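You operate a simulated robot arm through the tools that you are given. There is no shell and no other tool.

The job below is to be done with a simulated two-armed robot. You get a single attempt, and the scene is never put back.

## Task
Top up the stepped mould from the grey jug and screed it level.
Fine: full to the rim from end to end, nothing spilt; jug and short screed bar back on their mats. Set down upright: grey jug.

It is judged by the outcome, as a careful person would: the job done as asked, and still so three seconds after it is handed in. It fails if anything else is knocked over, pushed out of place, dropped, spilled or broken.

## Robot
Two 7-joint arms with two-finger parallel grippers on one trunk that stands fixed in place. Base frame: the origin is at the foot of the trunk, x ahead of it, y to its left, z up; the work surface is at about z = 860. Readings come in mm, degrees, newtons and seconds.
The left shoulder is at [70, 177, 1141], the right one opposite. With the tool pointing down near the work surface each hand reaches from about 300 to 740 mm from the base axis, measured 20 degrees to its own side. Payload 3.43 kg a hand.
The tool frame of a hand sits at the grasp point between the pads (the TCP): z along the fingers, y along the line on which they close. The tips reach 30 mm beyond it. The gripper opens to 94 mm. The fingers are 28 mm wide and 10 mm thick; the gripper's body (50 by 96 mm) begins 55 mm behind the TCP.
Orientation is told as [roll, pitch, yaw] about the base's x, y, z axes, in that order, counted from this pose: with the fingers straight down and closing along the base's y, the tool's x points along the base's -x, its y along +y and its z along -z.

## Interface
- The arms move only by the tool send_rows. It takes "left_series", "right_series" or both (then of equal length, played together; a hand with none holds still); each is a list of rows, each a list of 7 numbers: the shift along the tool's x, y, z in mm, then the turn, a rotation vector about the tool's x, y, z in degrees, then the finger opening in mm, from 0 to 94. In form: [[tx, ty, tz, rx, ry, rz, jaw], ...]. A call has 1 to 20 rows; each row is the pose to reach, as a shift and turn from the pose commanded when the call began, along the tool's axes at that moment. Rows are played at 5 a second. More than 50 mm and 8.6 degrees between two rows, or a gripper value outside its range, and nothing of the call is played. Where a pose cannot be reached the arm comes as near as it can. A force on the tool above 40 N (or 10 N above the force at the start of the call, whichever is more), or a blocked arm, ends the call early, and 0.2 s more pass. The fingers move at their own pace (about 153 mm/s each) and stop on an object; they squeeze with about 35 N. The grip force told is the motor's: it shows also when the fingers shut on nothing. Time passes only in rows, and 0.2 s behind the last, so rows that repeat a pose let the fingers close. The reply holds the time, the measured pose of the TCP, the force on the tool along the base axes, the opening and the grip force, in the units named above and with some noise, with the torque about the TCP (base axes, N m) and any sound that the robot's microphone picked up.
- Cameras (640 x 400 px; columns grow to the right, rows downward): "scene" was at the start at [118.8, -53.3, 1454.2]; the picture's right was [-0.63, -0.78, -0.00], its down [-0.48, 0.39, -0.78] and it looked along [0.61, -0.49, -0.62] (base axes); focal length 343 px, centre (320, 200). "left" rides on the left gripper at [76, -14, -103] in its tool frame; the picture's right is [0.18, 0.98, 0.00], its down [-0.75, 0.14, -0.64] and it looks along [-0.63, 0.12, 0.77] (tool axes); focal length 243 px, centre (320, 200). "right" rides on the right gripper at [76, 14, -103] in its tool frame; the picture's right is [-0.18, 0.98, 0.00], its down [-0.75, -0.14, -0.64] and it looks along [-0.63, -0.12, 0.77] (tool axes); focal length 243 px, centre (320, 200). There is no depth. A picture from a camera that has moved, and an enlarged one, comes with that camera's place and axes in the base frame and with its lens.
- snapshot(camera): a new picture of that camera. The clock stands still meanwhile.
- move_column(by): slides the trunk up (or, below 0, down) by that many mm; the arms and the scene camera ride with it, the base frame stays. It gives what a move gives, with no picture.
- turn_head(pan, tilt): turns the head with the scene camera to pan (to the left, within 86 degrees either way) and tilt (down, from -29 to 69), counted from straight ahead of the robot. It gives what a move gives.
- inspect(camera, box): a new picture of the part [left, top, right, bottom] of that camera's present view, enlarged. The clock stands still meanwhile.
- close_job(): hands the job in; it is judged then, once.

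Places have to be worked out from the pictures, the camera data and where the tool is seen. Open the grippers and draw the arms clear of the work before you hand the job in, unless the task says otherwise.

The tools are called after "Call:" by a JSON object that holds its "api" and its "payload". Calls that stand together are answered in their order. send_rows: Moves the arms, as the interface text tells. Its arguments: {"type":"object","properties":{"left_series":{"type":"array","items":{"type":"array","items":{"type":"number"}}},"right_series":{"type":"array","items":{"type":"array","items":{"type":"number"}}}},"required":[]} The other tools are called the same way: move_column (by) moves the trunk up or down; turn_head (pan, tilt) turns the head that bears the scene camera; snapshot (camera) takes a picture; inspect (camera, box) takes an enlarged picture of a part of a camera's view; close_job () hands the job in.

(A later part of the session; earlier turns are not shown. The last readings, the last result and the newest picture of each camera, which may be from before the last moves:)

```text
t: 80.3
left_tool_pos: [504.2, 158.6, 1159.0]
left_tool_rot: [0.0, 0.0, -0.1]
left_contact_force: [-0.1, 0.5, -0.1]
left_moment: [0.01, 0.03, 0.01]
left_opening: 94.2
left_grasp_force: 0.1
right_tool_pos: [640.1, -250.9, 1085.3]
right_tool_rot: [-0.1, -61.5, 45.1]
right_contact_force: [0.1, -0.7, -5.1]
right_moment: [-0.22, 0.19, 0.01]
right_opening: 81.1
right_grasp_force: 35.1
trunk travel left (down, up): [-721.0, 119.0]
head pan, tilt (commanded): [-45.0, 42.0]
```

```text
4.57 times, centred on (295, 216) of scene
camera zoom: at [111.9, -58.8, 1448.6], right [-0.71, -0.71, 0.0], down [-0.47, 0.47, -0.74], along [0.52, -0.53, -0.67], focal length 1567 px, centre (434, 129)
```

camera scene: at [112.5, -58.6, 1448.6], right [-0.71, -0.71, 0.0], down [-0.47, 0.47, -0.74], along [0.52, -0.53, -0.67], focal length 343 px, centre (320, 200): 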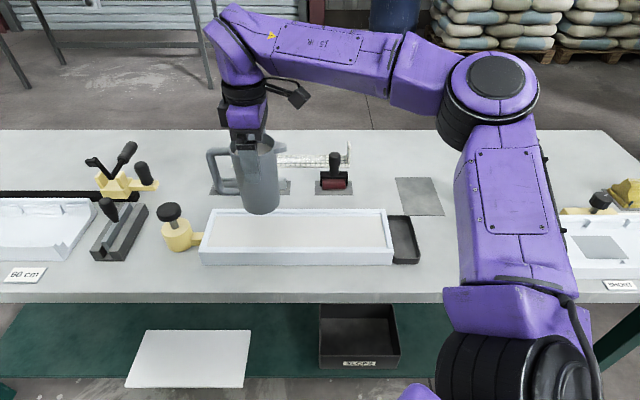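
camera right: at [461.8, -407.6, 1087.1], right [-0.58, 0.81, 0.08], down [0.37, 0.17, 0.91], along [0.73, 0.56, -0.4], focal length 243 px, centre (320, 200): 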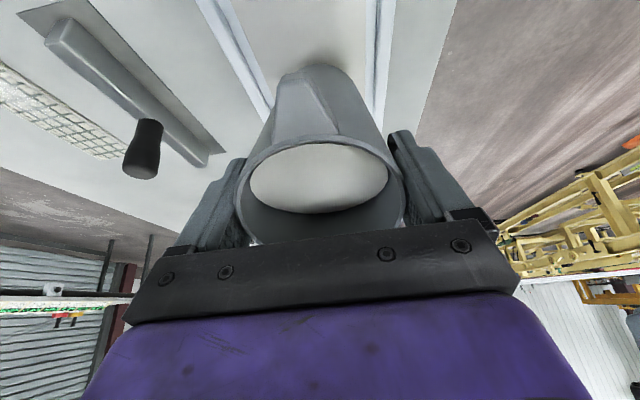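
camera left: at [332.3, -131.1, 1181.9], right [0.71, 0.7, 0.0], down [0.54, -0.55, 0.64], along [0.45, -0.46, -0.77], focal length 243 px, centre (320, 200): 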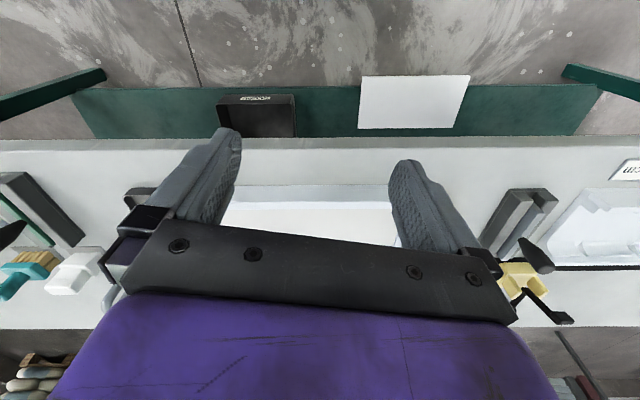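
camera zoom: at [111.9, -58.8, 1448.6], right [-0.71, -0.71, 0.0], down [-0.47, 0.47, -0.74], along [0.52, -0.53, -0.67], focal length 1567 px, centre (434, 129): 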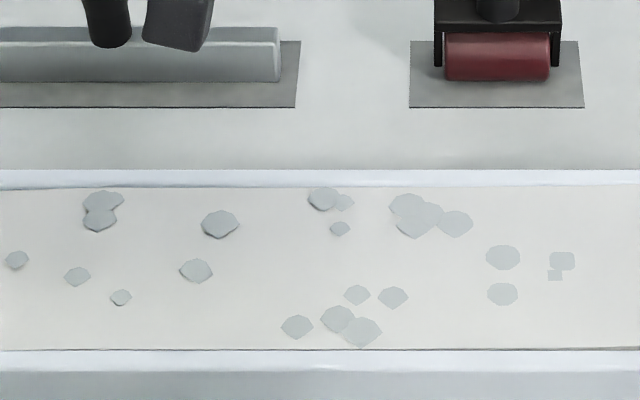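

I'll read the level along the far wall at several places to see how much each part still needs.

Call:
{"api": "inspect", "payload": {"camera": "scene", "box": [205, 205, 245, 225]}}

Call:
{"api": "inspect", "payload": {"camera": "scene", "box": [245, 205, 285, 225]}}

Call:
{"api": "inspect", "payload": {"camera": "scene", "box": [285, 205, 325, 225]}}

Call:
{"api": "inspect", "payload": {"camera": "scene", "box": [325, 205, 365, 225]}}

Call:
{"api": "inspect", "payload": {"camera": "scene", "box": [355, 205, 395, 225]}}

```text
16.00 times, centred on (225, 215) of scene
camera zoom: at [111.9, -58.8, 1448.6], right [-0.71, -0.71, 0.0], down [-0.47, 0.47, -0.74], along [0.52, -0.53, -0.67], focal length 5485 px, centre (1840, -40)
```

zoom: 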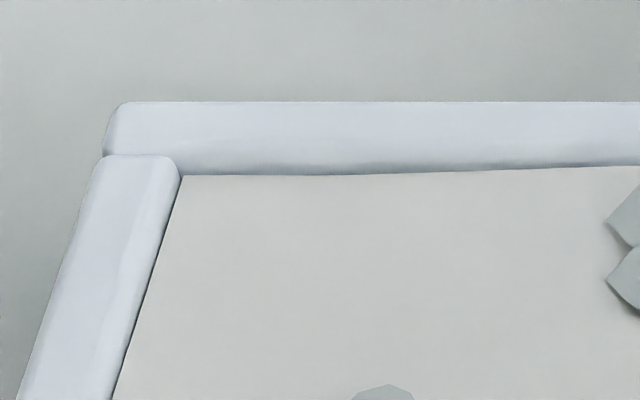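

```text
16.00 times, centred on (265, 215) of scene
camera zoom: at [111.9, -58.8, 1448.6], right [-0.71, -0.71, 0.0], down [-0.47, 0.47, -0.74], along [0.52, -0.53, -0.67], focal length 5485 px, centre (1200, -40)
```

zoom: 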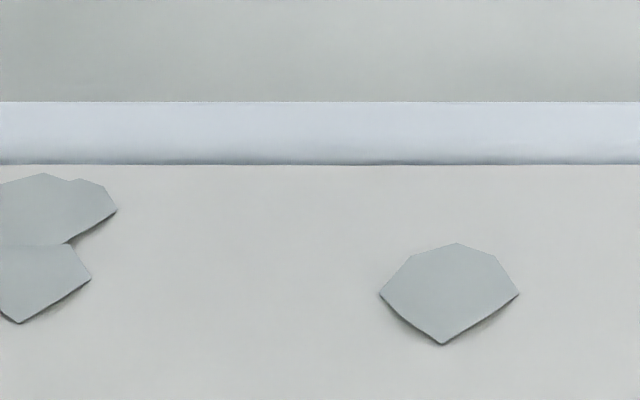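

```text
16.00 times, centred on (305, 215) of scene
camera zoom: at [111.9, -58.8, 1448.6], right [-0.71, -0.71, 0.0], down [-0.47, 0.47, -0.74], along [0.52, -0.53, -0.67], focal length 5485 px, centre (560, -40)
```

zoom: 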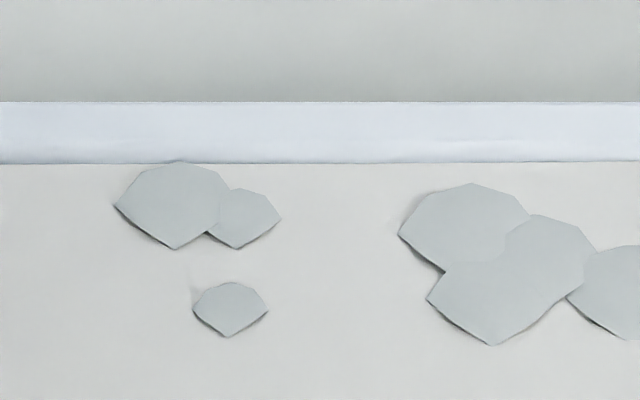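

```text
16.00 times, centred on (345, 215) of scene
camera zoom: at [111.9, -58.8, 1448.6], right [-0.71, -0.71, 0.0], down [-0.47, 0.47, -0.74], along [0.52, -0.53, -0.67], focal length 5485 px, centre (-80, -40)
```

zoom: 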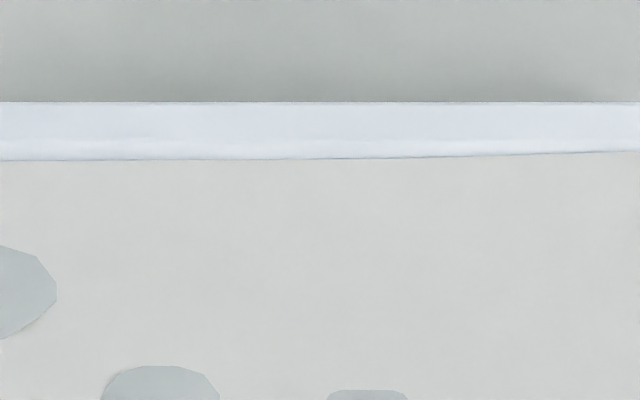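

```text
16.00 times, centred on (375, 215) of scene
camera zoom: at [111.9, -58.8, 1448.6], right [-0.71, -0.71, 0.0], down [-0.47, 0.47, -0.74], along [0.52, -0.53, -0.67], focal length 5485 px, centre (-560, -40)
```

zoom: 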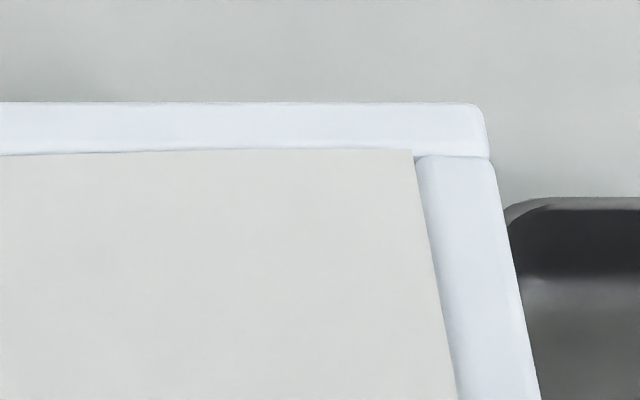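

Relative to the rim, the left 45 mm is about 3 mm low, the middle about 1 mm low and the right end about 1.5 mm proud. I'll pour the next amount at the left end.

Call:
{"api": "send_rows", "payload": {"right_series": [[0, 0, 0.2, 0, -4.4, 0, 60], [-1, 0, 1.8, 0, -7.4, 0, 60], [-2.3, 0, 4.2, 0, -8.9, 0, 60], [-2.4, 0, 4.4, 0, -9.9, 0, 60], [-2.1, 0, 3.9, 0, -10.7, 0, 60], [-1.4, 0, 2.6, 0, -11.3, 0, 60]]}}

Call:
{"api": "inspect", "payload": {"camera": "scene", "box": [150, 130, 310, 265]}}

Call:
{"api": "inspect", "payload": {"camera": "scene", "box": [205, 205, 245, 225]}}

```text
t: 81.7
left_tool_pos: [503.1, 157.3, 1160.3]
left_tool_rot: [0.0, 0.0, -0.1]
left_contact_force: [0.0, -0.1, -0.1]
left_moment: [0.03, 0.0, 0.01]
left_opening: 94.0
left_grasp_force: 0.1
right_tool_pos: [642.9, -247.8, 1086.3]
right_tool_rot: [-0.2, -72.8, 45.3]
right_contact_force: [-0.4, 0.7, -4.4]
right_moment: [-0.18, 0.21, 0.02]
right_opening: 80.9
right_grasp_force: 34.7
trunk travel left (down, up): [-721.0, 119.0]
head pan, tilt (commanded): [-45.0, 42.0]
```

```text
2.96 times, centred on (230, 198) of scene
camera zoom: at [111.7, -58.9, 1448.7], right [-0.71, -0.71, 0.0], down [-0.47, 0.47, -0.74], along [0.52, -0.53, -0.67], focal length 1016 px, centre (587, 207)
```

zoom: 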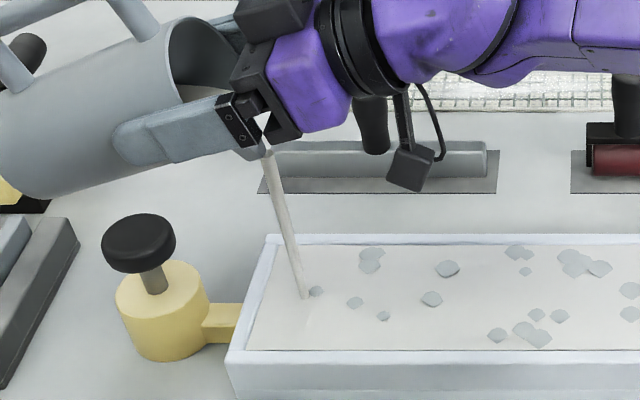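

```text
16.00 times, centred on (225, 215) of scene
camera zoom: at [111.7, -58.9, 1448.7], right [-0.71, -0.71, 0.0], down [-0.47, 0.47, -0.74], along [0.52, -0.53, -0.67], focal length 5485 px, centre (1840, -40)
```

zoom: 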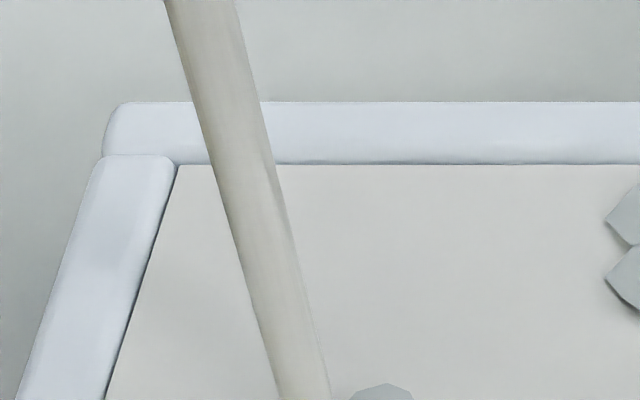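

The left end has risen to within about 1 mm of the rim. I'll move right while the rest of this pour runs out.

Call:
{"api": "send_rows", "payload": {"right_series": [[1.8, 0, -5.8, 0, -0.1, 0, 60], [6.5, 0, -21.2, 0, -0.3, 0, 60], [11.9, 0, -38.6, 0, -0.5, 0, 60], [17.2, 0, -56, 0, -0.7, 0, 60], [22.5, 0, -73.3, 0, -0.9, 0, 60], [27.9, 0, -90.6, 0, -1, 0, 60], [33.2, 0, -107.9, 0, -1.1, 0, 60], [39.1, 0, -127, 0, -1.1, 0, 60]]}}

Call:
{"api": "inspect", "payload": {"camera": "scene", "box": [170, 130, 410, 270]}}

Call:
{"api": "inspect", "payload": {"camera": "scene", "box": [205, 205, 245, 225]}}

Call:
{"api": "inspect", "payload": {"camera": "scene", "box": [245, 205, 285, 225]}}

```text
t: 83.5
left_tool_pos: [502.1, 157.0, 1159.5]
left_tool_rot: [0.0, -0.2, -0.1]
left_contact_force: [0.7, -0.4, 0.6]
left_moment: [0.03, -0.04, -0.02]
left_opening: 93.7
left_grasp_force: 0.1
right_tool_pos: [547.4, -342.8, 1088.5]
right_tool_rot: [-0.2, -73.8, 45.3]
right_contact_force: [0.6, -0.1, -4.7]
right_moment: [-0.19, 0.19, -0.02]
right_opening: 80.9
right_grasp_force: 35.4
trunk travel left (down, up): [-721.0, 119.0]
head pan, tilt (commanded): [-45.0, 42.0]
```

```text
2.67 times, centred on (290, 200) of scene
camera zoom: at [110.5, -59.8, 1448.7], right [-0.71, -0.71, 0.0], down [-0.47, 0.47, -0.74], along [0.53, -0.53, -0.67], focal length 914 px, centre (400, 200)
```

zoom: 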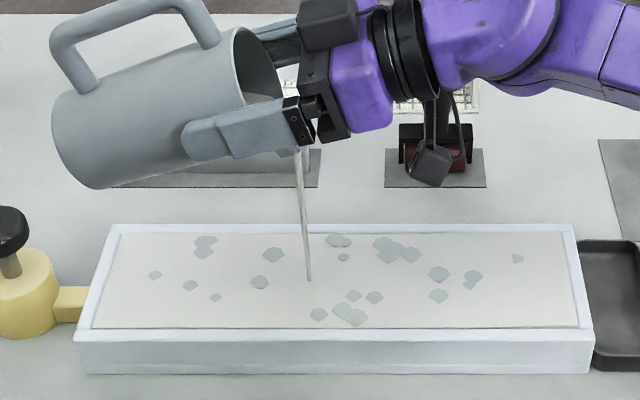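

```text
16.00 times, centred on (225, 215) of scene
camera zoom: at [110.5, -59.8, 1448.7], right [-0.71, -0.71, 0.0], down [-0.47, 0.47, -0.74], along [0.53, -0.53, -0.67], focal length 5485 px, centre (1840, -40)
```

zoom: 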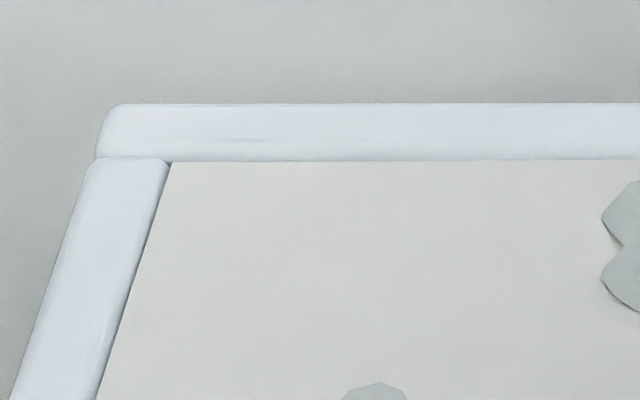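

```text
16.00 times, centred on (265, 215) of scene
camera zoom: at [110.5, -59.8, 1448.7], right [-0.71, -0.71, 0.0], down [-0.47, 0.47, -0.74], along [0.53, -0.53, -0.67], focal length 5485 px, centre (1200, -40)
```

zoom: 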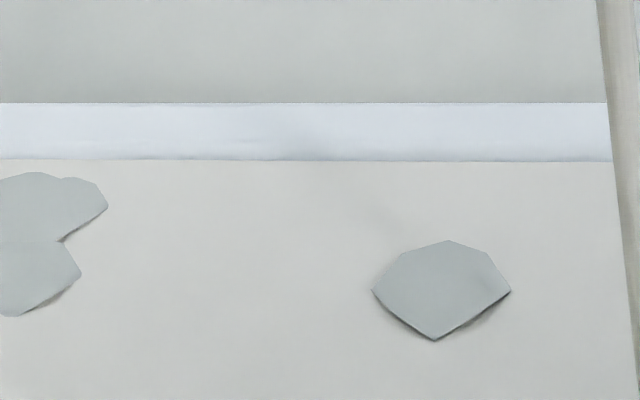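

The left half is now about level with the rim. I'll let the rest run out over the middle and then tip the jug back.

Call:
{"api": "send_rows", "payload": {"right_series": [[3.9, 0, -13.7, 0, -0.2, 0, 60], [8.3, 0, -29, 0, -0.2, 0, 60], [12.6, 0, -43.8, 0, 0.5, 0, 60], [15.7, 0, -54.6, 0, 4, 0, 60], [16.3, 0, -57, 0, 10, 0, 60], [16.3, 0, -57, 0, 14, 0, 60]]}}

Call:
{"api": "inspect", "payload": {"camera": "scene", "box": [170, 130, 410, 270]}}

Call:
{"api": "inspect", "payload": {"camera": "scene", "box": [190, 240, 270, 265]}}

Call:
{"api": "inspect", "payload": {"camera": "scene", "box": [260, 240, 340, 265]}}

Call:
{"api": "inspect", "payload": {"camera": "scene", "box": [320, 240, 400, 265]}}

```text
t: 84.9
left_tool_pos: [504.0, 157.5, 1159.5]
left_tool_rot: [0.0, 0.0, -0.1]
left_contact_force: [0.1, -0.1, 0.0]
left_moment: [0.0, 0.0, -0.01]
left_opening: 94.0
left_grasp_force: 0.0
right_tool_pos: [506.7, -383.6, 1085.4]
right_tool_rot: [0.0, -59.9, 45.1]
right_contact_force: [-1.4, 0.9, -4.4]
right_moment: [-0.17, 0.17, -0.02]
right_opening: 80.8
right_grasp_force: 34.8
trunk travel left (down, up): [-721.0, 119.0]
head pan, tilt (commanded): [-45.0, 42.0]
```

```text
2.67 times, centred on (290, 200) of scene
camera zoom: at [111.7, -58.7, 1448.6], right [-0.71, -0.71, 0.0], down [-0.47, 0.47, -0.74], along [0.52, -0.53, -0.67], focal length 914 px, centre (400, 200)
```

zoom: 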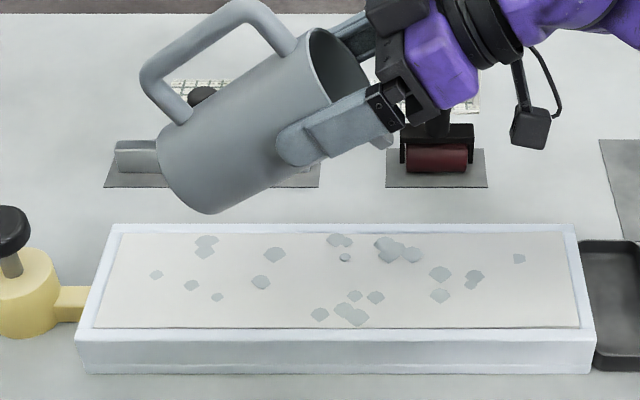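

```text
8.00 times, centred on (230, 252) of scene
camera zoom: at [111.7, -58.7, 1448.6], right [-0.71, -0.71, 0.0], down [-0.47, 0.47, -0.74], along [0.52, -0.53, -0.67], focal length 2742 px, centre (1040, -220)
```

zoom: 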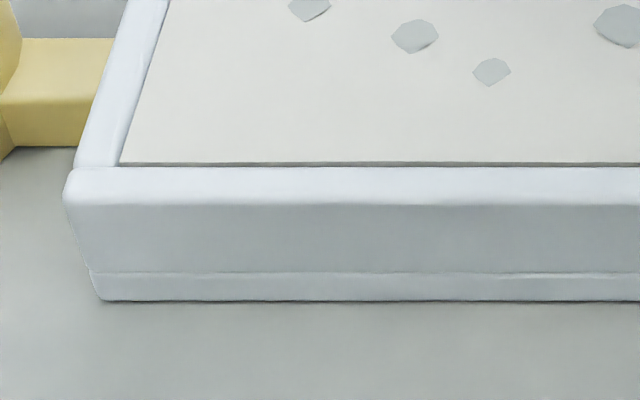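

```text
8.00 times, centred on (300, 252) of scene
camera zoom: at [111.7, -58.7, 1448.6], right [-0.71, -0.71, 0.0], down [-0.47, 0.47, -0.74], along [0.52, -0.53, -0.67], focal length 2742 px, centre (480, -220)
```

zoom: 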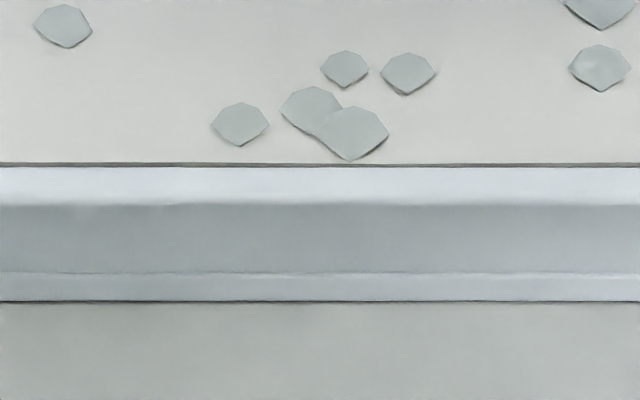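

```text
8.00 times, centred on (360, 252) of scene
camera zoom: at [111.7, -58.7, 1448.6], right [-0.71, -0.71, 0.0], down [-0.47, 0.47, -0.74], along [0.52, -0.53, -0.67], focal length 2742 px, centre (0, -220)
```

zoom: 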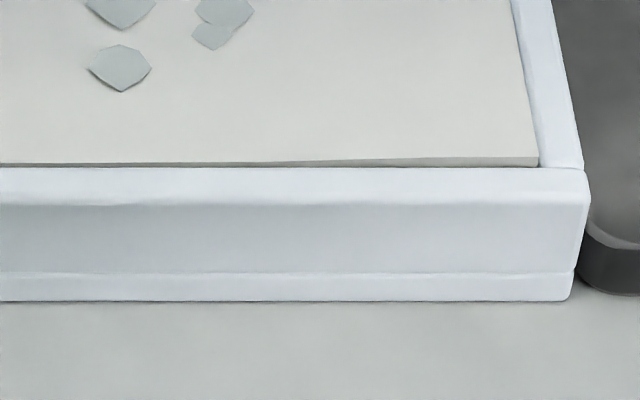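

The left and middle look level with the rim or just under it, and the right end about 1.5 mm proud. A small extra amount spread over the left and middle will let the screed strike it full, so I'll move the jug back left.

Call:
{"api": "send_rows", "payload": {"right_series": [[-4, 0, 6.9, 0, 0, 0, 60], [-12.5, 0, 21.7, 0, -1, 0, 60], [-23.5, 0, 40.7, 0, -2, 0, 60], [-35, 0, 60.6, 0, -3, 0, 60], [-47, 0, 81.4, 0, -4, 0, 60], [-59, 0, 102.2, 0, -5, 0, 60], [-71, 0, 123, 0, -6, 0, 60], [-82, 0, 142, 0, -7, 0, 60], [-91, 0, 157.6, 0, -8, 0, 60], [-96.5, 0, 167.1, 0, -9, 0, 60]]}}

Call:
{"api": "send_rows", "payload": {"right_series": [[0.4, 0, -1, 0, -3, 0, 60], [0.1, 0, -0.4, 0, -4.6, 0, 60], [0.4, 0, -0.9, 0, -5.3, 0, 60], [2.3, 0, -5.9, 0, -5.7, 0, 60], [6.6, 0, -17.3, 0, -6, 0, 60], [11.8, 0, -30.6, 0, -6.25, 0, 60]]}}

Call:
{"api": "inspect", "payload": {"camera": "scene", "box": [170, 130, 410, 270]}}

Call:
{"api": "inspect", "payload": {"camera": "scene", "box": [190, 240, 270, 265]}}

```text
t: 87.1
left_tool_pos: [503.0, 157.7, 1158.5]
left_tool_rot: [0.0, 0.0, -0.2]
left_contact_force: [0.4, 0.1, -0.9]
left_moment: [0.0, 0.0, 0.01]
left_opening: 93.8
left_grasp_force: 0.0
right_tool_pos: [644.6, -247.4, 1084.5]
right_tool_rot: [-0.2, -68.9, 45.2]
right_contact_force: [0.1, 0.4, -4.3]
right_moment: [-0.17, 0.16, 0.01]
right_opening: 81.2
right_grasp_force: 35.2
trunk travel left (down, up): [-721.0, 119.0]
head pan, tilt (commanded): [-45.0, 42.0]
```

```text
t: 88.5
left_tool_pos: [502.4, 158.2, 1160.3]
left_tool_rot: [0.0, 0.0, 0.0]
left_contact_force: [0.2, -0.5, 0.2]
left_moment: [0.01, -0.03, 0.01]
left_opening: 93.7
left_grasp_force: 0.1
right_tool_pos: [618.6, -269.5, 1086.3]
right_tool_rot: [-0.2, -75.2, 45.2]
right_contact_force: [-0.4, -0.3, -4.2]
right_moment: [-0.18, 0.15, -0.01]
right_opening: 80.9
right_grasp_force: 34.5
trunk travel left (down, up): [-721.0, 119.0]
head pan, tilt (commanded): [-45.0, 42.0]
```

```text
2.67 times, centred on (290, 200) of scene
camera zoom: at [111.0, -59.4, 1448.7], right [-0.71, -0.71, 0.0], down [-0.47, 0.47, -0.74], along [0.53, -0.53, -0.67], focal length 914 px, centre (400, 200)
```

zoom: 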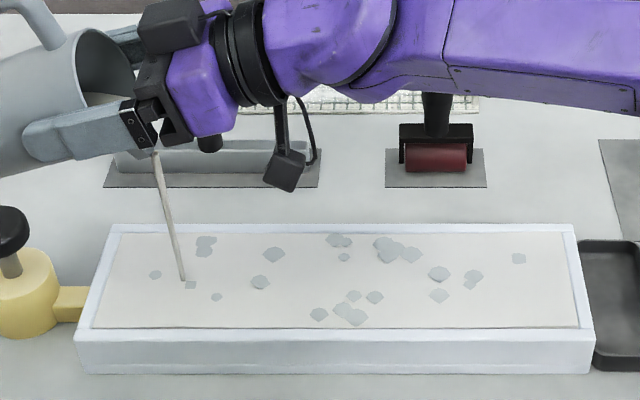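

```text
8.00 times, centred on (230, 252) of scene
camera zoom: at [111.0, -59.4, 1448.7], right [-0.71, -0.71, 0.0], down [-0.47, 0.47, -0.74], along [0.53, -0.53, -0.67], focal length 2742 px, centre (1040, -220)
```

zoom: 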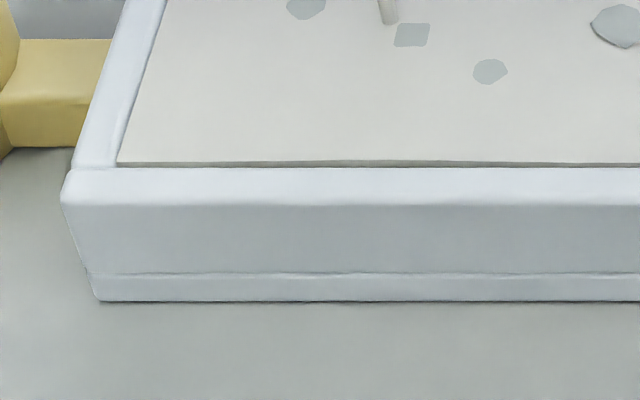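

The left end now reads slightly above the rim. I'll continue this thin layer across the middle and then stop the pour.

Call:
{"api": "send_rows", "payload": {"right_series": [[3.6, 0, -13.7, 0, -0.25, 0, 60], [7.2, 0, -27.5, 0, -0.5, 0, 60], [10.8, 0, -41.2, 0, -0.75, 0, 60], [14.5, 0, -54.9, 0, -0.95, 0, 60], [18.1, 0, -68.6, 0, -1.15, 0, 60], [22.2, 0, -84.2, 0, -1.35, 0, 60], [26.3, 0, -99.9, 0, -1.55, 0, 60], [30.4, 0, -115.5, 0, -1.75, 0, 60], [35, 0, -132.9, 0, -1.75, 0, 60], [38.9, 0, -147.6, 0, -0.75, 0, 60], [41.1, 0, -156, 0, 3.25, 0, 60], [41.4, 0, -157.3, 0, 9.25, 0, 60], [40.9, 0, -155.2, 0, 15.25, 0, 60]]}}

Call:
{"api": "inspect", "payload": {"camera": "scene", "box": [170, 130, 410, 270]}}

Call:
{"api": "inspect", "payload": {"camera": "scene", "box": [190, 240, 270, 265]}}

Call:
{"api": "inspect", "payload": {"camera": "scene", "box": [260, 240, 340, 265]}}

Call:
{"api": "inspect", "payload": {"camera": "scene", "box": [320, 240, 400, 265]}}

```text
t: 91.3
left_tool_pos: [502.2, 158.3, 1159.5]
left_tool_rot: [-0.1, 0.1, -0.2]
left_contact_force: [0.3, 0.1, -0.9]
left_moment: [0.01, -0.02, 0.0]
left_opening: 94.1
left_grasp_force: 0.2
right_tool_pos: [506.0, -383.3, 1085.7]
right_tool_rot: [-0.2, -59.8, 45.1]
right_contact_force: [-0.5, 0.3, -4.7]
right_moment: [-0.19, 0.17, 0.01]
right_opening: 81.0
right_grasp_force: 35.1
trunk travel left (down, up): [-721.0, 119.0]
head pan, tilt (commanded): [-45.0, 42.0]
```

```text
2.67 times, centred on (290, 200) of scene
camera zoom: at [111.8, -58.5, 1448.6], right [-0.71, -0.71, 0.0], down [-0.47, 0.47, -0.74], along [0.52, -0.53, -0.67], focal length 914 px, centre (400, 200)
```

zoom: 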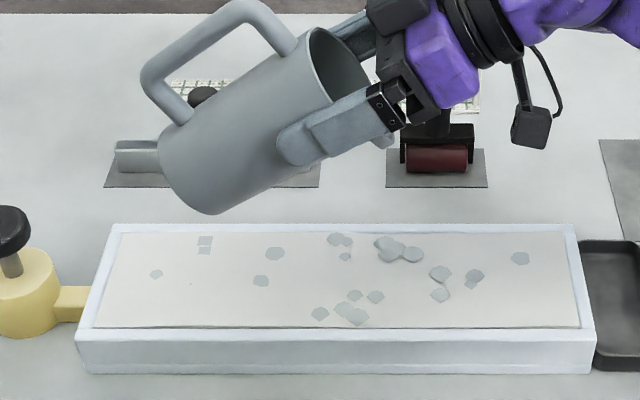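

```text
8.00 times, centred on (230, 252) of scene
camera zoom: at [111.8, -58.5, 1448.6], right [-0.71, -0.71, 0.0], down [-0.47, 0.47, -0.74], along [0.52, -0.53, -0.67], focal length 2742 px, centre (1040, -220)
```

zoom: 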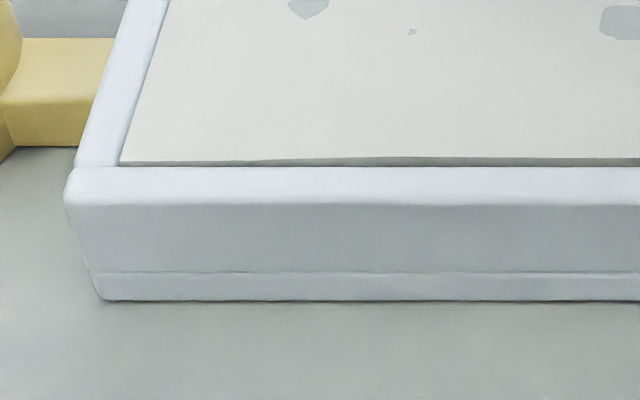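

```text
8.00 times, centred on (300, 252) of scene
camera zoom: at [111.8, -58.5, 1448.6], right [-0.71, -0.71, 0.0], down [-0.47, 0.47, -0.74], along [0.52, -0.53, -0.67], focal length 2742 px, centre (480, -220)
```

zoom: 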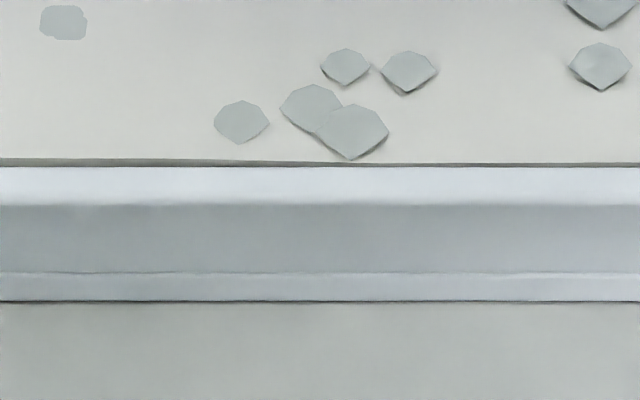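

```text
8.00 times, centred on (360, 252) of scene
camera zoom: at [111.8, -58.5, 1448.6], right [-0.71, -0.71, 0.0], down [-0.47, 0.47, -0.74], along [0.52, -0.53, -0.67], focal length 2742 px, centre (0, -220)
```

zoom: 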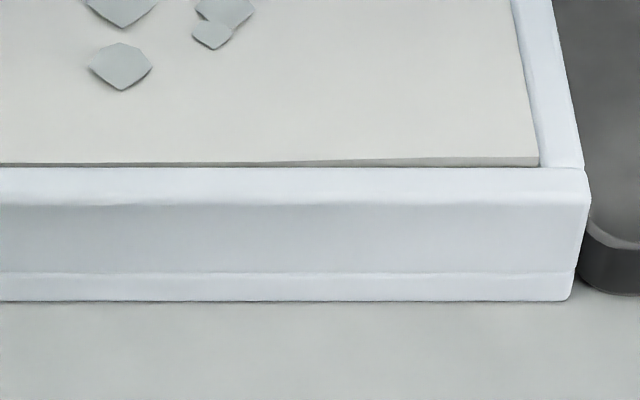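

The left-centre is now about 1 mm proud and the right end as well, but the last 25 mm at the left is only borderline. I'll add a small dose near the left wall.

Call:
{"api": "send_rows", "payload": {"right_series": [[-4, 0, 6.9, 0, 0, 0, 60], [-12.5, 0, 21.7, 0, -1, 0, 60], [-24, 0, 41.6, 0, -2.5, 0, 60], [-36, 0, 62.4, 0, -4, 0, 60], [-48, 0, 83.1, 0, -5.5, 0, 60], [-60.5, 0, 104.8, 0, -7, 0, 60], [-72.5, 0, 125.6, 0, -8.5, 0, 60], [-84, 0, 145.5, 0, -10, 0, 60], [-93, 0, 161.1, 0, -11, 0, 60], [-98.4, 0, 170.3, 0, -12, 0, 60]]}}

Call:
{"api": "send_rows", "payload": {"right_series": [[-0.8, 0, 2.4, 0, -2.5, 0, 60], [-0.2, 0, 0.8, 0, -4.5, 0, 60], [0, 0, 0.1, 0, -5.2, 0, 60], [0.1, 0, -0.2, 0, -5.6, 0, 60]]}}

Call:
{"api": "inspect", "payload": {"camera": "scene", "box": [150, 130, 310, 265]}}

Call:
{"api": "inspect", "payload": {"camera": "scene", "box": [190, 240, 270, 265]}}

```text
t: 93.5
left_tool_pos: [504.2, 158.2, 1158.5]
left_tool_rot: [0.0, 0.0, -0.1]
left_contact_force: [-0.3, -1.0, -0.8]
left_moment: [0.01, -0.02, -0.03]
left_opening: 94.1
left_grasp_force: 0.1
right_tool_pos: [645.0, -245.9, 1086.4]
right_tool_rot: [-0.3, -72.0, 45.3]
right_contact_force: [-0.4, -0.1, -3.6]
right_moment: [-0.17, 0.15, 0.03]
right_opening: 81.1
right_grasp_force: 35.1
trunk travel left (down, up): [-721.0, 119.0]
head pan, tilt (commanded): [-45.0, 42.0]
```

```text
t: 94.5
left_tool_pos: [503.2, 158.0, 1159.1]
left_tool_rot: [0.1, 0.0, -0.2]
left_contact_force: [-0.3, 0.9, 1.1]
left_moment: [-0.02, -0.01, 0.01]
left_opening: 94.3
left_grasp_force: 0.0
right_tool_pos: [645.7, -244.8, 1087.2]
right_tool_rot: [-0.3, -77.6, 45.5]
right_contact_force: [-0.1, 0.5, -4.0]
right_moment: [-0.14, 0.15, -0.01]
right_opening: 80.7
right_grasp_force: 35.2
trunk travel left (down, up): [-721.0, 119.0]
head pan, tilt (commanded): [-45.0, 42.0]
```

```text
2.96 times, centred on (230, 198) of scene
camera zoom: at [111.8, -58.8, 1448.7], right [-0.71, -0.71, 0.0], down [-0.47, 0.47, -0.74], along [0.52, -0.53, -0.67], focal length 1016 px, centre (587, 207)
```

zoom: 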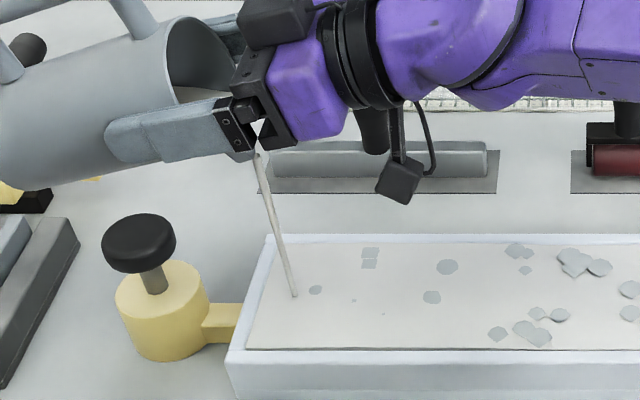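

```text
8.00 times, centred on (230, 252) of scene
camera zoom: at [111.8, -58.8, 1448.7], right [-0.71, -0.71, 0.0], down [-0.47, 0.47, -0.74], along [0.52, -0.53, -0.67], focal length 2742 px, centre (1040, -220)
```

zoom: 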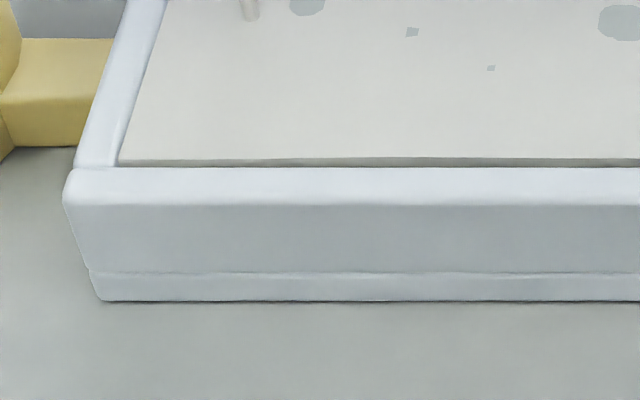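

The last stream is thin and the left end now reads slightly proud. I'll tip the jug fully upright over the mould while sliding right, away from the knob.

Call:
{"api": "send_rows", "payload": {"right_series": [[0, 0, 0, 0, 0, 0, 60], [0, 0, 0, 0, 1.6, 0, 60], [0, 0, 0, 0, 7.6, 0, 60], [1.1, 0, -4.9, 0, 14.6, 0, 60], [3.2, 0, -14.7, 0, 21.6, 0, 60], [6, 0, -27.3, 0, 28.6, 0, 60], [9, 0, -41, 0, 35.6, 0, 60], [12, 0, -54.7, 0, 42.6, 0, 60], [15, 0, -68.4, 0, 49.6, 0, 60], [17.6, 0, -80.1, 0, 56.6, 0, 60], [19.8, 0, -89.9, 0, 63.6, 0, 60], [21, 0, -95.7, 0, 70.6, 0, 60], [21.5, 0, -97.7, 0, 77.6, 0, 60]]}}

Call:
{"api": "snapshot", "payload": {"camera": "scene"}}

Call:
{"api": "inspect", "payload": {"camera": "scene", "box": [190, 110, 430, 270]}}

```text
t: 97.3
left_tool_pos: [503.3, 159.7, 1158.7]
left_tool_rot: [-0.2, 0.0, -0.1]
left_contact_force: [0.0, 0.9, 0.3]
left_moment: [0.01, 0.02, -0.03]
left_opening: 94.0
left_grasp_force: 0.1
right_tool_pos: [574.8, -315.2, 1085.4]
right_tool_rot: [-0.1, 0.3, 45.0]
right_contact_force: [-0.5, 0.1, -3.9]
right_moment: [-0.08, 0.04, 0.0]
right_opening: 81.1
right_grasp_force: 34.8
trunk travel left (down, up): [-721.0, 119.0]
head pan, tilt (commanded): [-45.0, 42.0]
```

```text
taken
camera scene: at [112.4, -57.5, 1448.6], right [-0.71, -0.71, 0.0], down [-0.47, 0.47, -0.74], along [0.52, -0.53, -0.67], focal length 343 px, centre (320, 200)
```

scene: 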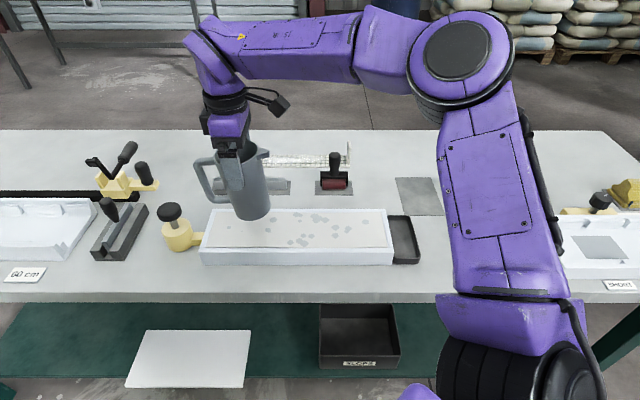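

```text
2.50 times, centred on (310, 190) of scene
camera zoom: at [112.4, -57.5, 1448.6], right [-0.71, -0.71, 0.0], down [-0.47, 0.47, -0.74], along [0.52, -0.53, -0.67], focal length 857 px, centre (345, 225)
```

zoom: 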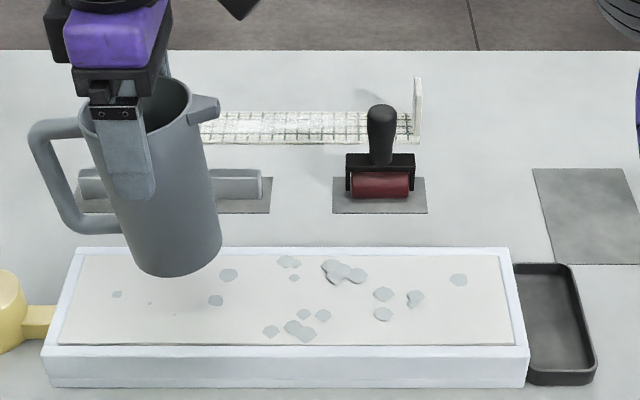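

The jug looks about 5° off upright in the grip. It probably pivoted slightly while tipped, so I'll check with the wrist camera and a closer scene view.

Call:
{"api": "inspect", "payload": {"camera": "right", "box": [200, 60, 440, 250]}}

Call:
{"api": "inspect", "payload": {"camera": "scene", "box": [185, 130, 295, 230]}}

```text
2.11 times, centred on (320, 155) of right
camera zoom: at [511.7, -356.6, 1188.9], right [-0.57, 0.82, 0.0], down [0.63, 0.44, 0.64], along [0.53, 0.36, -0.77], focal length 511 px, centre (320, 295)
```

zoom: 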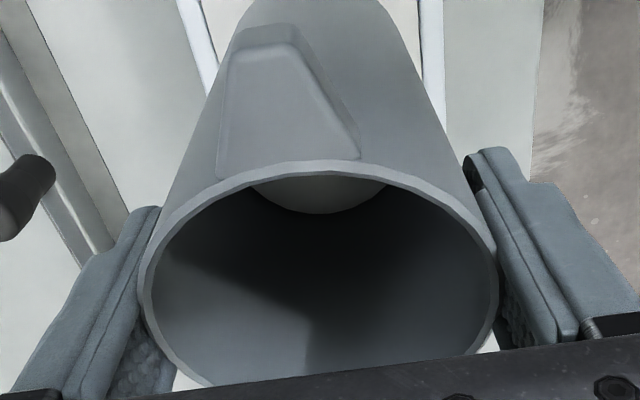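

```text
4.00 times, centred on (240, 180) of scene
camera zoom: at [112.4, -57.5, 1448.6], right [-0.71, -0.71, 0.0], down [-0.47, 0.47, -0.74], along [0.52, -0.53, -0.67], focal length 1371 px, centre (640, 280)
```

zoom: 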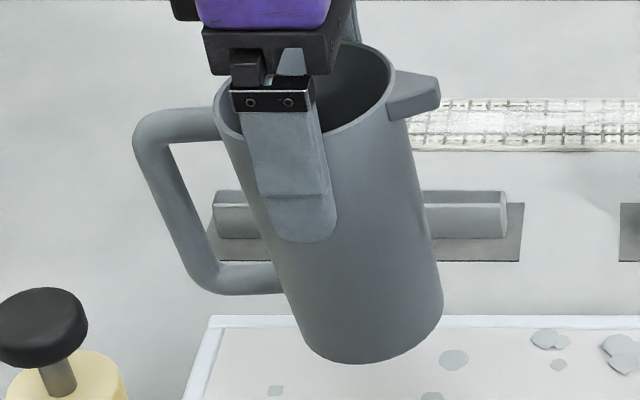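

The jug has pivoted about 4° in the grip, with its foot swung toward the right end. I'll tilt the hand 4° to bring the jug upright and check.

Call:
{"api": "send_rows", "payload": {"right_series": [[0, 0, -5, 0, -2, 0, 60], [0, 0, -10, 0, -4, 0, 60], [0, 0, -10, 0, -4, 0, 60]]}}

Call:
{"api": "inspect", "payload": {"camera": "scene", "box": [185, 130, 295, 230]}}

```text
t: 98.1
left_tool_pos: [503.5, 158.3, 1160.4]
left_tool_rot: [0.0, 0.1, -0.1]
left_contact_force: [-1.1, 0.1, 0.7]
left_moment: [0.02, 0.02, -0.02]
left_opening: 93.9
left_grasp_force: 0.0
right_tool_pos: [574.5, -315.0, 1097.7]
right_tool_rot: [-0.1, -3.9, 45.1]
right_contact_force: [0.3, -0.6, -2.9]
right_moment: [-0.05, 0.09, 0.0]
right_opening: 80.9
right_grasp_force: 34.9
trunk travel left (down, up): [-721.0, 119.0]
head pan, tilt (commanded): [-45.0, 42.0]
```

```text
4.00 times, centred on (240, 180) of scene
camera zoom: at [111.5, -58.9, 1448.7], right [-0.71, -0.71, 0.0], down [-0.47, 0.47, -0.74], along [0.52, -0.53, -0.67], focal length 1371 px, centre (640, 280)
```

zoom: 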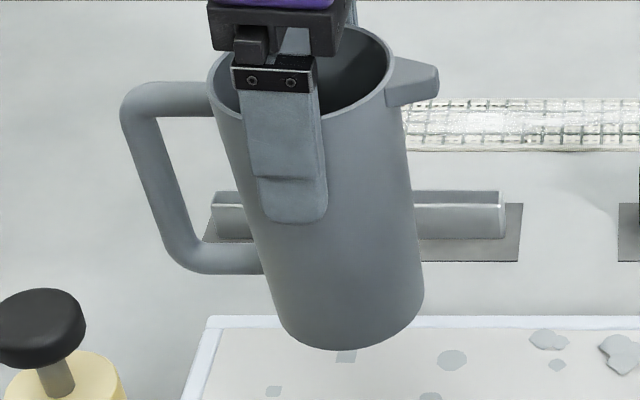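

About 1.4° of lean remains, so I'll trim that. Then I'll carry the jug back over its mat, turning it to its original heading about the vertical.

Call:
{"api": "send_rows", "payload": {"right_series": [[0, 0, 0, 0, -1.4, 0, 60]]}}

Call:
{"api": "send_rows", "payload": {"right_series": [[4, -1.7, -0.5, -0.08, 0, -0.86, 60], [12, -5.2, -1.4, -0.24, 0, -2.6, 60], [28, -12.2, -3.2, -0.55, 0, -6, 60], [48, -21, -5.5, -0.95, 0, -10.3, 60], [72, -31.4, -8.2, -1.43, 0, -15.4, 60], [100, -43.7, -11.4, -1.98, 0, -21.4, 60], [128, -55.9, -14.6, -2.54, 0, -27.4, 60], [156, -68.1, -17.8, -3.1, 0, -33.4, 60], [184, -80.4, -21, -3.65, 0, -39.4, 60], [216, -94.3, -24.6, -4.28, 0, -46.2, 60], [244, -106.6, -27.8, -4.84, 0, -52.2, 60], [272, -118.8, -31, -5.4, 0, -58.2, 60], [300, -131, -34.2, -5.95, 0, -64.2, 60], [328, -143.2, -37.4, -6.5, 0, -70.2, 60], [353, -154, -40.2, -7.0, 0, -75.4, 60], [373, -163, -42.5, -7.4, 0, -79.8, 60], [389, -169.8, -44.4, -7.7, 0, -83.2, 60], [400.5, -174.7, -45.8, -8.0, 0, -85.6, 60]]}}

Call:
{"api": "snapshot", "payload": {"camera": "scene"}}

Call:
{"api": "inspect", "payload": {"camera": "scene", "box": [370, 90, 490, 220]}}

```text
t: 98.5
left_tool_pos: [503.6, 157.7, 1159.3]
left_tool_rot: [0.0, 0.0, -0.1]
left_contact_force: [0.0, -0.1, 0.1]
left_moment: [0.0, -0.01, -0.03]
left_opening: 94.0
left_grasp_force: 0.1
right_tool_pos: [573.9, -316.3, 1097.0]
right_tool_rot: [0.0, -5.3, 44.9]
right_contact_force: [0.0, -0.3, -2.8]
right_moment: [-0.06, 0.04, 0.0]
right_opening: 81.2
right_grasp_force: 35.2
trunk travel left (down, up): [-721.0, 119.0]
head pan, tilt (commanded): [-45.0, 42.0]
```

```text
t: 102.3
left_tool_pos: [503.0, 157.9, 1159.1]
left_tool_rot: [0.0, 0.0, 0.0]
left_contact_force: [0.3, 0.1, 0.1]
left_moment: [-0.01, 0.02, -0.05]
left_opening: 94.1
left_grasp_force: 0.1
right_tool_pos: [414.1, -725.2, 1105.7]
right_tool_rot: [0.0, -5.3, 131.1]
right_contact_force: [1.3, -0.3, -4.1]
right_moment: [-0.04, -0.04, 0.01]
right_opening: 81.0
right_grasp_force: 35.0
trunk travel left (down, up): [-721.0, 119.0]
head pan, tilt (commanded): [-45.0, 42.0]
```

```text
taken
camera scene: at [111.9, -59.7, 1448.6], right [-0.71, -0.71, 0.0], down [-0.47, 0.47, -0.74], along [0.52, -0.52, -0.67], focal length 343 px, centre (320, 200)
```

scene: 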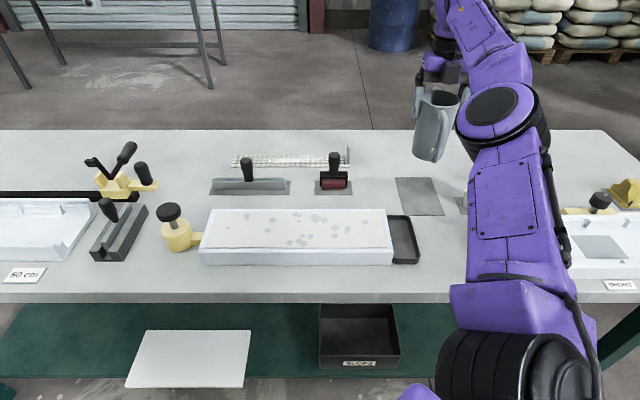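

```text
3.08 times, centred on (430, 155) of scene
camera zoom: at [111.9, -59.7, 1448.6], right [-0.71, -0.71, 0.0], down [-0.47, 0.47, -0.74], along [0.52, -0.52, -0.67], focal length 1055 px, centre (-18, 338)
```

zoom: 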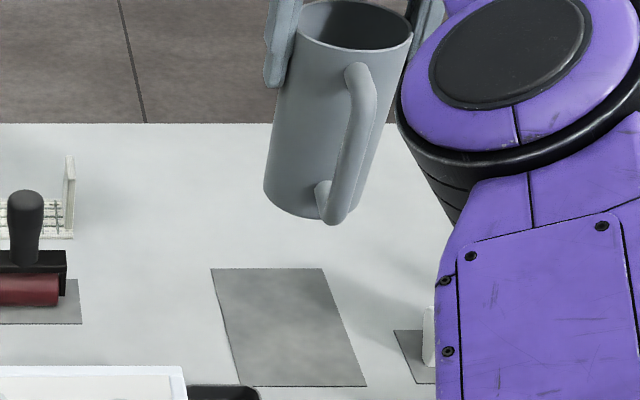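

The jug is over its mat. I'll lower it vertically to about 15 mm above the mat.

Call:
{"api": "send_rows", "payload": {"right_series": [[0.7, 0, 8, 0, 0, 0, 60], [2.4, 0, 25, 0, 0, 0, 60], [4.7, 0, 50, 0, 0, 0, 60], [7.1, 0, 75, 0, 0, 0, 60], [8.9, 0, 94, 0, 0, 0, 60], [9.9, 0, 105, 0, 0, 0, 60]]}}

Call:
{"api": "inspect", "payload": {"camera": "scene", "box": [370, 110, 490, 220]}}

Call:
{"api": "snapshot", "payload": {"camera": "right"}}

```text
t: 103.7
left_tool_pos: [502.7, 157.8, 1159.0]
left_tool_rot: [0.1, -0.1, -0.1]
left_contact_force: [0.0, -0.6, 0.5]
left_moment: [0.0, 0.01, -0.03]
left_opening: 94.1
left_grasp_force: 0.2
right_tool_pos: [412.8, -725.2, 999.6]
right_tool_rot: [0.0, -5.3, 131.0]
right_contact_force: [0.2, -0.4, -3.6]
right_moment: [-0.06, -0.04, 0.04]
right_opening: 81.0
right_grasp_force: 35.1
trunk travel left (down, up): [-721.0, 119.0]
head pan, tilt (commanded): [-45.0, 42.0]
```

```text
3.64 times, centred on (430, 165) of scene
camera zoom: at [111.3, -59.7, 1448.7], right [-0.71, -0.71, 0.0], down [-0.47, 0.47, -0.74], along [0.53, -0.52, -0.67], focal length 1247 px, centre (-80, 327)
```

zoom: 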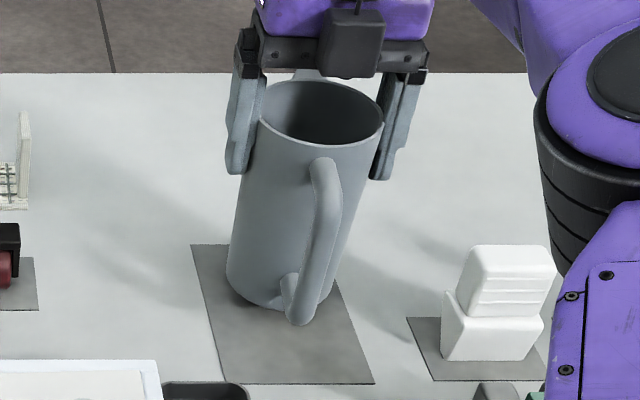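

```text
taken
camera right: at [459.0, -797.4, 1094.5], right [-0.86, -0.51, 0.02], down [-0.35, 0.61, 0.71], along [-0.37, 0.6, -0.71], focal length 243 px, centre (320, 200)
```

right: 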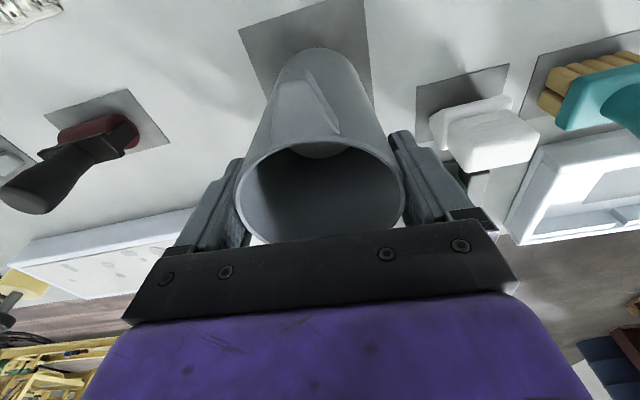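

The jug is about 24 mm above the mat and lines up with where it stood. I'll lower in smaller steps and watch the force.

Call:
{"api": "send_rows", "payload": {"right_series": [[0.5, 0, 5, 0, 0, 0, 60], [0.9, 0, 10, 0, 0, 0, 60], [1.4, 0, 14.5, 0, 0, 0, 60], [1.7, 0, 18, 0, 0, 0, 60], [1.9, 0, 20, 0, 0, 0, 60]]}}

Call:
{"api": "send_rows", "payload": {"right_series": [[0.1, 0, 1, 0, 0, 0, 60], [0.2, 0, 2, 0, 0, 0, 60]]}}

Call:
{"api": "inspect", "payload": {"camera": "scene", "box": [400, 170, 460, 210]}}

```text
t: 104.9
left_tool_pos: [501.2, 159.7, 1158.8]
left_tool_rot: [0.0, -0.1, -0.1]
left_contact_force: [0.3, 0.3, 0.9]
left_moment: [-0.02, 0.0, 0.02]
left_opening: 94.1
left_grasp_force: 0.1
right_tool_pos: [411.3, -723.9, 984.8]
right_tool_rot: [0.0, -4.7, 131.0]
right_contact_force: [1.2, -9.1, 21.6]
right_moment: [-0.37, -0.07, -0.01]
right_opening: 81.1
right_grasp_force: 35.2
trunk travel left (down, up): [-721.0, 119.0]
head pan, tilt (commanded): [-45.0, 42.0]
```

```text
t: 105.5
left_tool_pos: [499.7, 160.7, 1160.9]
left_tool_rot: [-0.2, -0.2, -0.2]
left_contact_force: [-0.2, 0.7, 1.1]
left_moment: [0.0, 0.02, -0.01]
left_opening: 93.9
left_grasp_force: 0.1
right_tool_pos: [412.2, -720.8, 982.5]
right_tool_rot: [-0.1, -4.9, 131.0]
right_contact_force: [1.4, -6.0, 31.7]
right_moment: [0.09, 0.08, 0.05]
right_opening: 81.0
right_grasp_force: 35.0
trunk travel left (down, up): [-721.0, 119.0]
head pan, tilt (commanded): [-45.0, 42.0]
```

```text
10.00 times, centred on (430, 190) of scene
camera zoom: at [107.4, -53.6, 1449.5], right [-0.71, -0.71, 0.0], down [-0.47, 0.47, -0.75], along [0.53, -0.53, -0.67], focal length 3428 px, centre (-780, 300)
```

zoom: 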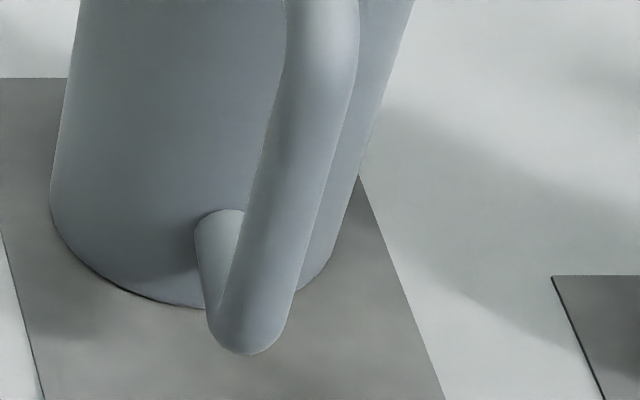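

The jug has touched down and I'm pressing about 30 N, so I'll back off until the load is nearly gone before opening.

Call:
{"api": "send_rows", "payload": {"right_series": [[-0.1, 0, -1.5, 0, 0, 0, 60], [-0.25, 0, -2.5, 0, 0, 0, 60]]}}

Call:
{"api": "inspect", "payload": {"camera": "scene", "box": [370, 110, 490, 220]}}

```text
t: 106.1
left_tool_pos: [500.2, 160.6, 1159.5]
left_tool_rot: [-0.1, -0.1, -0.1]
left_contact_force: [-0.1, 0.0, 0.2]
left_moment: [0.01, 0.0, -0.02]
left_opening: 94.0
left_grasp_force: 0.1
right_tool_pos: [412.2, -721.1, 983.0]
right_tool_rot: [0.0, -5.1, 131.1]
right_contact_force: [-0.5, 0.3, 16.4]
right_moment: [0.53, 0.11, 0.0]
right_opening: 81.0
right_grasp_force: 35.8
trunk travel left (down, up): [-721.0, 119.0]
head pan, tilt (commanded): [-45.0, 42.0]
```

```text
3.64 times, centred on (430, 165) of scene
camera zoom: at [108.8, -55.5, 1448.8], right [-0.71, -0.71, 0.0], down [-0.47, 0.47, -0.74], along [0.53, -0.53, -0.67], focal length 1247 px, centre (-80, 327)
```

zoom: 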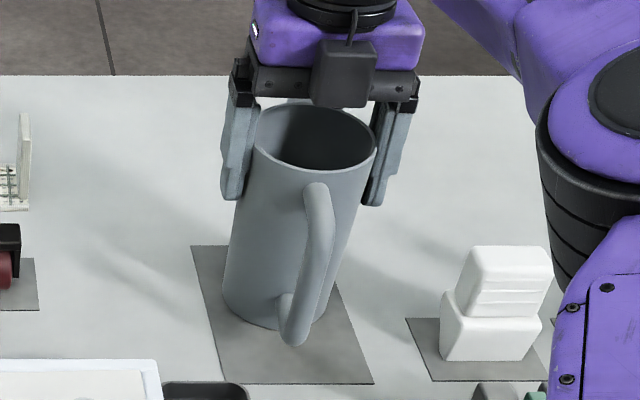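

There's still 16 N on it. I'll ease up a little more.

Call:
{"api": "send_rows", "payload": {"right_series": [[-0.1, 0, -1, 0, 0, 0, 60], [-0.2, 0, -2, 0, 0, 0, 60]]}}

```text
t: 106.7
left_tool_pos: [501.7, 158.5, 1159.6]
left_tool_rot: [0.0, -0.1, 0.0]
left_contact_force: [-0.9, -0.1, -0.8]
left_moment: [-0.01, 0.01, -0.01]
left_opening: 94.1
left_grasp_force: 0.0
right_tool_pos: [412.6, -724.0, 982.4]
right_tool_rot: [0.1, -5.4, 131.1]
right_contact_force: [0.4, 0.9, 1.0]
right_moment: [0.31, -0.01, 0.01]
right_opening: 80.7
right_grasp_force: 34.7
trunk travel left (down, up): [-721.0, 119.0]
head pan, tilt (commanded): [-45.0, 42.0]
```

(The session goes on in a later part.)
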